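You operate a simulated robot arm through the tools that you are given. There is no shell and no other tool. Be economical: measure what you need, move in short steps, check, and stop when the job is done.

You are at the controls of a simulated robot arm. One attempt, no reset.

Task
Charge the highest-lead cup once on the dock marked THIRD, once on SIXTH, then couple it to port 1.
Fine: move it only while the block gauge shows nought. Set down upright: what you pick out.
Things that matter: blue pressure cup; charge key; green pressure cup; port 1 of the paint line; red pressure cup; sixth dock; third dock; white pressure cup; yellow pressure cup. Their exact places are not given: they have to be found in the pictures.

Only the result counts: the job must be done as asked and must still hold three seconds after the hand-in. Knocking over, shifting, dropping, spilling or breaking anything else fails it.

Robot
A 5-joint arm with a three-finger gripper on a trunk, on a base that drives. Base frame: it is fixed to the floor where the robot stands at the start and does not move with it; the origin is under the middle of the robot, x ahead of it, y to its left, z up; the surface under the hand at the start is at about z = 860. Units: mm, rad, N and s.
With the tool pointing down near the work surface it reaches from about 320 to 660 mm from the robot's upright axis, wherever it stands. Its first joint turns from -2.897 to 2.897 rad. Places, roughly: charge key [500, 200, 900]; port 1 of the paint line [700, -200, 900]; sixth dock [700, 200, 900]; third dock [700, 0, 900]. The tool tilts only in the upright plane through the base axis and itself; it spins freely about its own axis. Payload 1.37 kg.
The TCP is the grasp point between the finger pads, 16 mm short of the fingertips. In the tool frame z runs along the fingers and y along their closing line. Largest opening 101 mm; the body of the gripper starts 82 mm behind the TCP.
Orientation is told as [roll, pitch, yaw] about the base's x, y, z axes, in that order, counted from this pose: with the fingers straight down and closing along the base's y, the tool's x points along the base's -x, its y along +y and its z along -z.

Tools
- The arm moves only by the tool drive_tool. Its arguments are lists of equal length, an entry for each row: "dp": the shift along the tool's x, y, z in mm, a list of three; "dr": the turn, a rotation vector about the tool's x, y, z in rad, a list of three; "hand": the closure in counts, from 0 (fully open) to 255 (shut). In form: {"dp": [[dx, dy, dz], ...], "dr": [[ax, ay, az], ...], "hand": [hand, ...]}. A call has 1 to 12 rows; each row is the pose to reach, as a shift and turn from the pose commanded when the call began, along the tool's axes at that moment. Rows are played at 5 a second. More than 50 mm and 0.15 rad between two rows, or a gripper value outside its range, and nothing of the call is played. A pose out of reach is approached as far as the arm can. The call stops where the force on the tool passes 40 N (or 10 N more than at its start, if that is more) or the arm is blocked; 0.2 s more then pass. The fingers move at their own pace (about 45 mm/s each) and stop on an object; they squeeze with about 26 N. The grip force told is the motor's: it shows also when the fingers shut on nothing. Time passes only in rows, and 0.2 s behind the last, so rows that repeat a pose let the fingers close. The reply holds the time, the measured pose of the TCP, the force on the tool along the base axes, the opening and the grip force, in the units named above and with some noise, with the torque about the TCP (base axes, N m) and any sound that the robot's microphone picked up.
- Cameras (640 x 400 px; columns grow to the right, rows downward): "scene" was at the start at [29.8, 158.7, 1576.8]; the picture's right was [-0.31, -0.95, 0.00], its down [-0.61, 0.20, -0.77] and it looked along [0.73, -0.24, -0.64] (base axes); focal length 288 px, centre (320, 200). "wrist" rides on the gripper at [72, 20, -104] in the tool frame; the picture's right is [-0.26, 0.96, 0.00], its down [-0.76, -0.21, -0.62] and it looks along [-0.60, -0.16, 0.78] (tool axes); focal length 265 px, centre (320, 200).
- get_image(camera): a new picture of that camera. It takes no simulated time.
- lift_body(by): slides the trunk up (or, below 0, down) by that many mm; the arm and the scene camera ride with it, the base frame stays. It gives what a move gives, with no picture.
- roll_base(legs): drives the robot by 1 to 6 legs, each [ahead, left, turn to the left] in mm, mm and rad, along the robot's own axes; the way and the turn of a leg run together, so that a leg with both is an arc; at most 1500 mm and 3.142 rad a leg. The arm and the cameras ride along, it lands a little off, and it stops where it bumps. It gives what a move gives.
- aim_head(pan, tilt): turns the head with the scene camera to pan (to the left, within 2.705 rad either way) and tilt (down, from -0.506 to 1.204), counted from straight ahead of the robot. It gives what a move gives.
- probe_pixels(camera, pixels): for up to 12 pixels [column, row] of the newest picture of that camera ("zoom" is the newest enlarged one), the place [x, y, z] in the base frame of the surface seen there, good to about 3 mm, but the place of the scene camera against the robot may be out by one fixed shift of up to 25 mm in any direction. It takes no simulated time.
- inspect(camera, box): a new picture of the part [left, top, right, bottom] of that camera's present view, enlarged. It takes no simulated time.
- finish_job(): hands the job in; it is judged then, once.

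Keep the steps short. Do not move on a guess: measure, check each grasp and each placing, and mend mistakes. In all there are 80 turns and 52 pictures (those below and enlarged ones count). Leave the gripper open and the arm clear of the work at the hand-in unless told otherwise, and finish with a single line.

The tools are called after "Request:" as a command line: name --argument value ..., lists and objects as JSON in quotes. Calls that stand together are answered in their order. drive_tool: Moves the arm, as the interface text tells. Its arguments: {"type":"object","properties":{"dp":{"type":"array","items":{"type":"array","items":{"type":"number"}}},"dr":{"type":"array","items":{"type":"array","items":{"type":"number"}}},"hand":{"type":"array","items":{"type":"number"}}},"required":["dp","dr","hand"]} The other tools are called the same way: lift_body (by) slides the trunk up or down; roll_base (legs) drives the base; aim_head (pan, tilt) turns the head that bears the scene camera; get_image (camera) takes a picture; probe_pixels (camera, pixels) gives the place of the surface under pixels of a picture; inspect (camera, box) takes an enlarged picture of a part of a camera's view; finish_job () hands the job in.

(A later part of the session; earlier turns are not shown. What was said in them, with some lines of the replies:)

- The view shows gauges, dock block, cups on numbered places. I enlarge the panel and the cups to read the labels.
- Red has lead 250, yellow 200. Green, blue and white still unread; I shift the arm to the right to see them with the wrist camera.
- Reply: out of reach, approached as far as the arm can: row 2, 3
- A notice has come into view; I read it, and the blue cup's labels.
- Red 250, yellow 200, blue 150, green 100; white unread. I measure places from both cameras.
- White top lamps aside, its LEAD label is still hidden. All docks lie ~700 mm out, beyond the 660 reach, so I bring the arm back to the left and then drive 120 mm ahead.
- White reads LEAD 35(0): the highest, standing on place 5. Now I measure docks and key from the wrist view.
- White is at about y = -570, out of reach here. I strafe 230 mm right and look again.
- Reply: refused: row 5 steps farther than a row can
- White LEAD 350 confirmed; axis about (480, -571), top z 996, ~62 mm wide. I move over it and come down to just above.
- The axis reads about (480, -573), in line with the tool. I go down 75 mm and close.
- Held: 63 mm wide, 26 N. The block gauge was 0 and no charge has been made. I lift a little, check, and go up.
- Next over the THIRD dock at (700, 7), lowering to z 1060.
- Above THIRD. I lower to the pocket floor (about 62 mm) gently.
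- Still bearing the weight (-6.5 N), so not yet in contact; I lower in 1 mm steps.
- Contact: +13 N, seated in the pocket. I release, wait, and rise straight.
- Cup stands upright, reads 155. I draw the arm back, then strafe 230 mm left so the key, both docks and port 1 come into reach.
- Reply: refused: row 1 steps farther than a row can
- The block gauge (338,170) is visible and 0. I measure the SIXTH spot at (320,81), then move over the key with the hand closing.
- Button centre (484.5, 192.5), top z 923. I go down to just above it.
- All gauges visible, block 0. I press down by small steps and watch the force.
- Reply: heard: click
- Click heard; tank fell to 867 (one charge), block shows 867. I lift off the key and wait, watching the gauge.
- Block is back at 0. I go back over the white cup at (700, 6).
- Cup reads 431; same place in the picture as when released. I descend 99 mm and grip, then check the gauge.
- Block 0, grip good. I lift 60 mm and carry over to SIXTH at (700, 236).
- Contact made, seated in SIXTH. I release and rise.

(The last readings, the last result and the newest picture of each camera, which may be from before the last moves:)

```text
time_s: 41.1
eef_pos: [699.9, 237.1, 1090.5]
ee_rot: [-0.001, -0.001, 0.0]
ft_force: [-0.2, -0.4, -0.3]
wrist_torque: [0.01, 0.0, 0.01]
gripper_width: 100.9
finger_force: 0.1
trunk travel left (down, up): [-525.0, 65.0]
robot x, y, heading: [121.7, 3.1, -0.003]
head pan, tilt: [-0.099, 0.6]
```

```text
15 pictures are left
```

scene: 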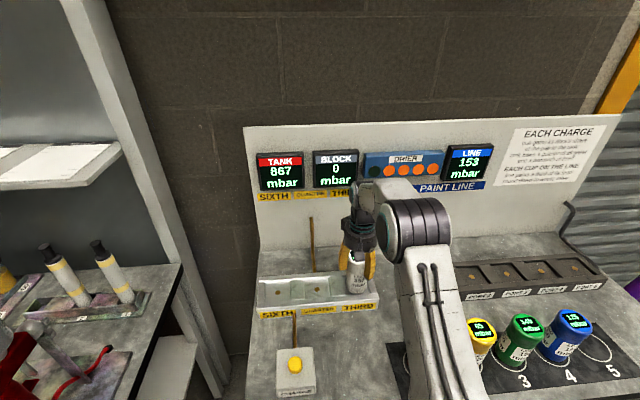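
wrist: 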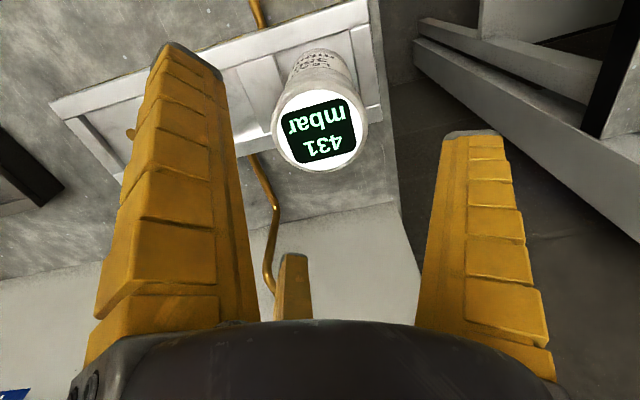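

Upright in SIXTH. Now to the key, hand shut, down to hover at z 937.

Request:
drive_tool --dp '[[45, -9, 0], [90, -18, 0], [135, -27, 0], [180, -36, 0], [214, -44, 0], [214, -44, 40], [214, -44, 80], [214, -44, 115], [214, -44, 140], [214, -44, 154]]' --dr '[[0, 0, 0], [0, 0, 0], [0, 0, 0], [0, 0, 0], [0, 0, 0], [0, 0, 0], [0, 0, 0], [0, 0, 0], [0, 0, 0], [0, 0, 0]]' --hand '[255, 255, 255, 255, 255, 255, 255, 255, 255, 255]'

```text
time_s: 43.3
eef_pos: [487.2, 191.1, 936.9]
ee_rot: [0.001, 0.0, 0.0]
ft_force: [-0.3, 0.8, -0.4]
wrist_torque: [0.04, 0.01, -0.03]
gripper_width: 0.0
finger_force: 26.1
trunk travel left (down, up): [-525.0, 65.0]
robot x, y, heading: [121.0, 2.1, -0.003]
head pan, tilt: [-0.099, 0.6]
```

One press, down to z 926 where it clicked before, then up.

Request:
drive_tool --dp '[[0, 0, 4], [0, 0, 7], [0, 0, 9], [0, 0, 11], [0, 0, 12]]' --dr '[[0, 0, 0], [0, 0, 0], [0, 0, 0], [0, 0, 0], [0, 0, 0]]' --hand '[255, 255, 255, 255, 255]'

```text
time_s: 44.5
eef_pos: [487.3, 192.1, 925.0]
ee_rot: [0.002, -0.003, 0.0]
ft_force: [0.6, -1.6, 10.9]
wrist_torque: [-0.06, 0.05, 0.01]
gripper_width: 5.7
finger_force: 27.9
trunk travel left (down, up): [-525.0, 65.0]
robot x, y, heading: [121.7, -5.1, 0.005]
head pan, tilt: [-0.099, 0.6]
heard: click
```

Click. I lift off and go back over the cup in SIXTH, then look at the gauges.

Request:
drive_tool --dp '[[0, 0, -20], [0, 0, -60], [0, 0, -100], [0, 0, -140], [0, 0, -166], [-45, 9, -166], [-90, 18, -166], [-135, 27, -166], [-180, 36, -166], [-213, 44, -166], [-213, 44, -166]]' --dr '[[0, 0, 0], [0, 0, 0], [0, 0, 0], [0, 0, 0], [0, 0, 0], [0, 0, 0], [0, 0, 0], [0, 0, 0], [0, 0, 0], [0, 0, 0], [0, 0, 0]]' --hand '[255, 0, 0, 0, 0, 0, 0, 0, 0, 0, 0]'

Request:
get_image --camera "wrist"

Request:
inspect --camera "scene" --box '[240, 130, 500, 300]'

```text
time_s: 46.9
eef_pos: [698.1, 235.7, 1089.8]
ee_rot: [0.0, 0.002, 0.001]
ft_force: [0.6, 0.2, -0.3]
wrist_torque: [0.04, -0.02, -0.04]
gripper_width: 100.7
finger_force: 0.0
trunk travel left (down, up): [-525.0, 65.0]
robot x, y, heading: [120.3, 0.2, -0.002]
head pan, tilt: [-0.099, 0.6]
```

```text
14 pictures are left
```

wrist: 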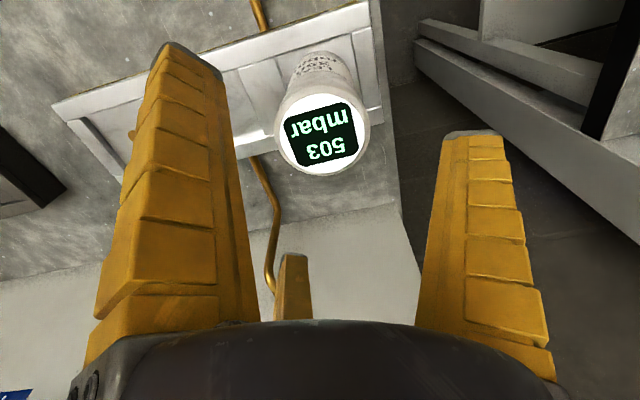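

```text
2.35 times, centred on (370, 215) of scene
```

zoom: 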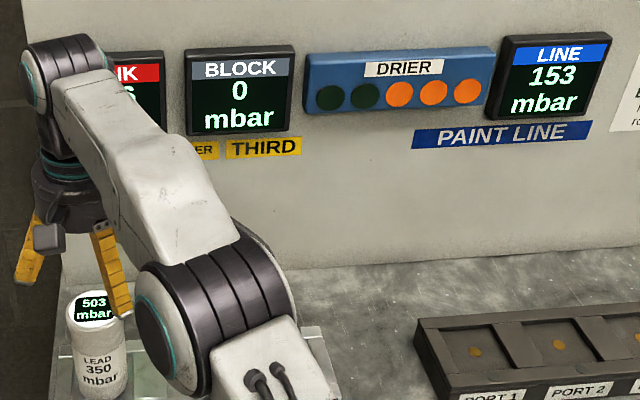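

Cup 503 = line 153 + lead 350, block 0. I go down and grip.

Request:
drive_tool --dp '[[-1, 1, 40], [-1, 1, 75], [-1, 1, 96], [-1, 1, 96], [-1, 1, 96], [-1, 1, 96], [-1, 1, 96]]' --dr '[[0, 0, 0], [0, 0, 0], [0, 0, 0], [0, 0, 0], [0, 0, 0], [0, 0, 0], [0, 0, 0]]' --hand '[0, 0, 0, 255, 255, 255, 255]'

Request:
inspect --camera "scene" --box '[240, 130, 640, 330]'

```text
time_s: 48.5
eef_pos: [701.5, 236.6, 992.8]
ee_rot: [0.001, 0.001, 0.0]
ft_force: [1.2, -0.3, -0.6]
wrist_torque: [-0.08, -0.01, 0.03]
gripper_width: 63.1
finger_force: 26.3
trunk travel left (down, up): [-525.0, 65.0]
robot x, y, heading: [122.9, 1.6, -0.0]
head pan, tilt: [-0.099, 0.6]
```

```text
1.60 times, centred on (440, 230) of scene
```

zoom: 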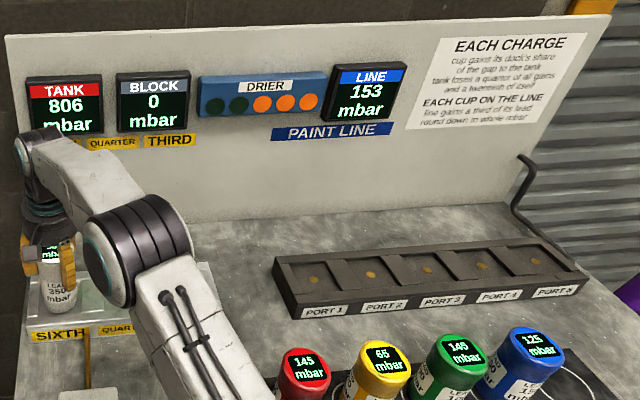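

Block 0. I lift 70 mm and carry to above port 1 at (700, -245).

Request:
drive_tool --dp '[[0, 0, -30], [0, 0, -70], [0, -48, -70], [0, -96, -70], [0, -144, -70], [0, -192, -70], [0, -240, -70], [0, -288, -70], [0, -336, -70], [0, -384, -70], [0, -432, -70], [0, -475, -70]]' --dr '[[0, 0, 0], [0, 0, 0], [0, 0, 0], [0, 0, 0], [0, 0, 0], [0, 0, 0], [0, 0, 0], [0, 0, 0], [0, 0, 0], [0, 0, 0], [0, 0, 0], [0, 0, 0]]' --hand '[255, 255, 255, 255, 255, 255, 255, 255, 255, 255, 255, 255]'

Request:
get_image --camera "wrist"

Request:
get_image --camera "scene"

```text
time_s: 51.1
eef_pos: [699.6, -239.5, 1063.0]
ee_rot: [0.002, 0.003, 0.0]
ft_force: [-0.1, -0.1, -5.8]
wrist_torque: [0.04, 0.01, 0.01]
gripper_width: 63.4
finger_force: 26.4
trunk travel left (down, up): [-525.0, 65.0]
robot x, y, heading: [118.8, -6.0, 0.004]
head pan, tilt: [-0.099, 0.6]
```

```text
11 pictures are left
```

wrist: 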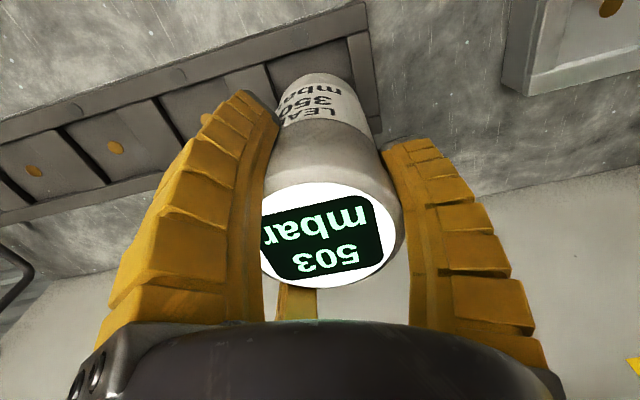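

```text
10 pictures are left
```

scene: 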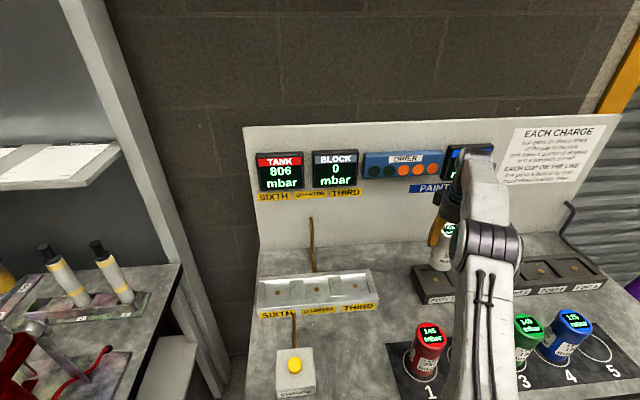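

I refine port positions from the visible spots of ports 2–4 and the end wall.

Request:
probe_pixels --camera "wrist" --pixels '[[206, 119], [116, 147], [34, 170], [355, 60], [374, 110], [262, 95], [160, 110], [163, 103]]'

Request:
inspect --camera "wrist" --box '[130, 0, 430, 190]'

```text
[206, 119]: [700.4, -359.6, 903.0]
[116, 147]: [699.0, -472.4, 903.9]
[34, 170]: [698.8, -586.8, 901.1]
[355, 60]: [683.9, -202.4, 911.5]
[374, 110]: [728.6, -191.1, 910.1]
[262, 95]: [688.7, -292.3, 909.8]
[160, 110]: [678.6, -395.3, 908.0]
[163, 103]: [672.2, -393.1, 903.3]
```

```text
2.11 times, centred on (280, 95) of wrist
```

zoom: 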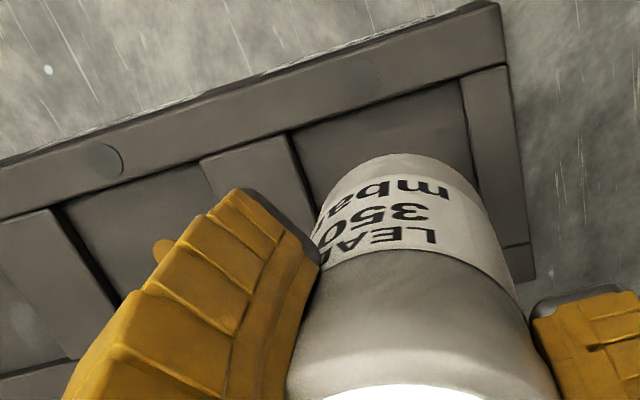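

Spots are 113.6 mm apart, so port 1 centre is y = -246. I shift -6.5 mm and lower.

Request:
drive_tool --dp '[[0, -6.5, 0], [0, -6.5, 30], [0, -6.5, 52], [0, -6.5, 62], [0, -6.5, 66], [0, -6.5, 68], [0, -6.5, 69], [0, -6.5, 70]]' --dr '[[0, 0, 0], [0, 0, 0], [0, 0, 0], [0, 0, 0], [0, 0, 0], [0, 0, 0], [0, 0, 0], [0, 0, 0]]' --hand '[255, 255, 255, 255, 255, 255, 255, 255]'

Request:
inspect --camera "scene" --box '[390, 180, 520, 320]'

```text
time_s: 52.9
eef_pos: [701.8, -244.6, 992.3]
ee_rot: [0.0, 0.0, 0.001]
ft_force: [-0.5, -1.5, -4.9]
wrist_torque: [0.06, 0.0, 0.05]
gripper_width: 63.2
finger_force: 25.8
trunk travel left (down, up): [-525.0, 65.0]
robot x, y, heading: [122.1, -1.3, 0.001]
head pan, tilt: [-0.099, 0.6]
```

```text
2.86 times, centred on (455, 250) of scene
```

zoom: 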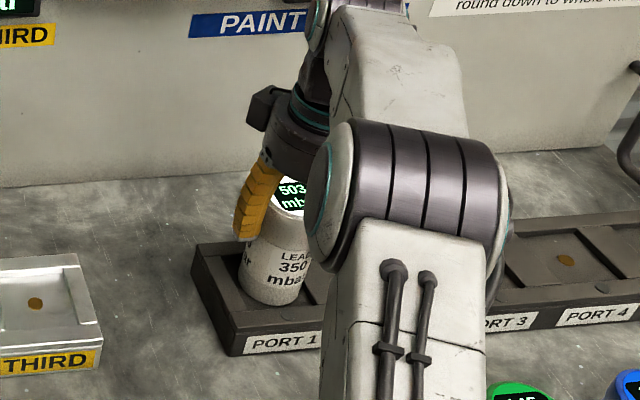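

Request:
drive_tool --dp '[[0, 0, 1], [0, 0, 2], [0, 0, 2.5]]' --dr '[[0, 0, 0], [0, 0, 0], [0, 0, 0]]' --hand '[255, 255, 255]'

```text
time_s: 53.7
eef_pos: [700.8, -245.3, 993.7]
ee_rot: [-0.001, -0.002, 0.0]
ft_force: [-0.2, -0.5, 10.4]
wrist_torque: [0.19, 0.34, -0.02]
gripper_width: 63.0
finger_force: 25.3
trunk travel left (down, up): [-525.0, 65.0]
robot x, y, heading: [122.3, 2.9, -0.001]
head pan, tilt: [-0.099, 0.6]
```

Seated with +10 N. I release, rise and draw back, then check.

Request:
drive_tool --dp '[[0, 0, -2], [0, 0, -2], [0, 0, -2], [0, 0, -2], [0, 0, -37], [0, 0, -77], [0, 0, -100], [0, 0, -100]]' --dr '[[0, 0, 0], [0, 0, 0], [0, 0, 0], [0, 0, 0], [0, 0, 0], [0, 0, 0], [0, 0, 0], [0, 0, 0]]' --hand '[0, 0, 0, 0, 0, 0, 0, 0]'

Request:
get_image --camera "wrist"

Request:
inspect --camera "scene" --box '[250, 130, 550, 320]'

```text
time_s: 55.5
eef_pos: [696.6, -243.0, 1090.4]
ee_rot: [0.0, 0.001, -0.001]
ft_force: [0.0, 0.3, 0.2]
wrist_torque: [0.01, 0.01, -0.02]
gripper_width: 100.6
finger_force: 0.1
out of reach, approached as far as the arm can: row 7, 8
trunk travel left (down, up): [-525.0, 65.0]
robot x, y, heading: [119.6, -2.3, -0.001]
head pan, tilt: [-0.099, 0.6]
```

```text
7 pictures are left
```

wrist: 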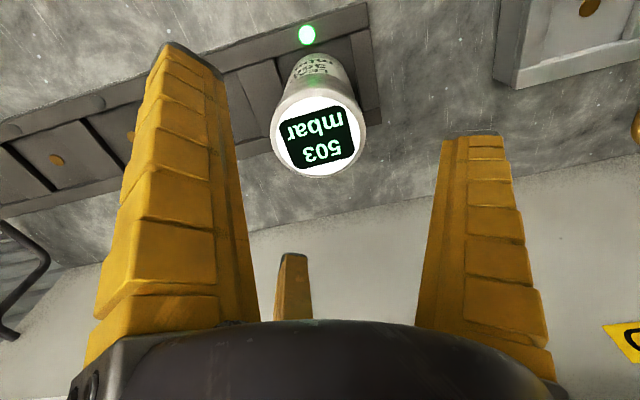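

```text
2.11 times, centred on (400, 225) of scene
```

zoom: 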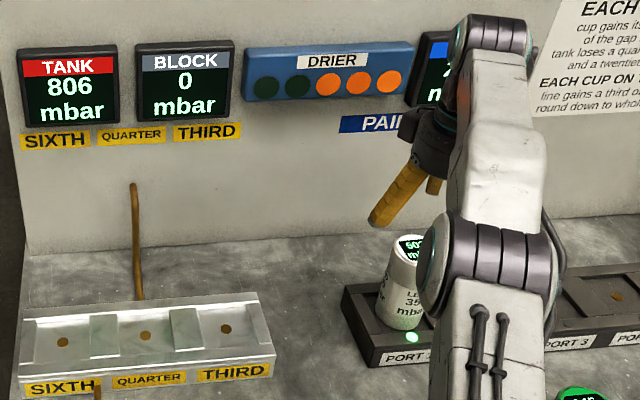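

Port 1's lamp is green, the cup is upright. I draw the arm clear to the free middle of the bench and take a last look.

Request:
drive_tool --dp '[[20, 35, 0], [40, 70, 0], [60, 105, 0], [80, 140, -10], [100, 175, -20], [120, 210, -30], [140, 245, -40]]' --dr '[[0, 0, 0], [0, 0, 0], [0, 0, 0], [0, 0, 0], [0, 0, 0], [0, 0, 0], [0, 0, 0]]' --hand '[0, 0, 0, 0, 0, 0, 0]'

Request:
get_image --camera "scene"

```text
time_s: 57.1
eef_pos: [721.6, 6.3, 1153.4]
ee_rot: [-0.004, 0.012, -0.001]
ft_force: [-0.3, 2.6, 0.7]
wrist_torque: [-0.07, 0.02, 0.01]
gripper_width: 100.8
finger_force: 0.0
out of reach, approached as far as the arm can: row 1, 2, 3, 4, 5, 6, 7
trunk travel left (down, up): [-525.0, 65.0]
robot x, y, heading: [120.1, 3.1, 0.004]
head pan, tilt: [-0.099, 0.6]
```

```text
5 pictures are left
```

scene: 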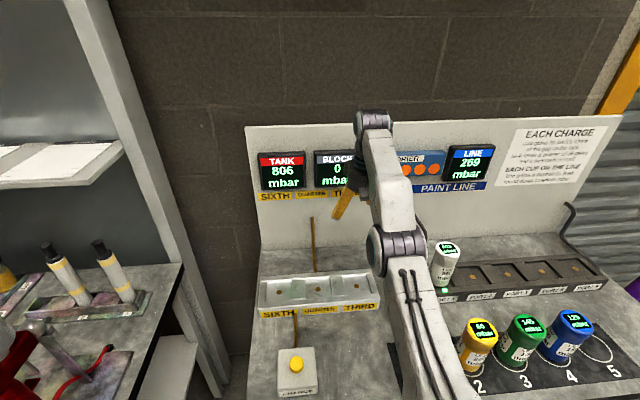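

Line rose to 269 (153 + 116), the cup is coupled and upright with port 1's lamp lit, and the arm is clear with the gripper open. I hand in.

Request:
finish_job

```text
The job is handed in.
```

The white cup (lead 350) was charged once on THIRD and once on SIXTH, moved only while the block gauge read 0, and is coupled upright at port 1 (cup 503 mbar, lamp green, line up from 153 to 269), and the job is handed in.
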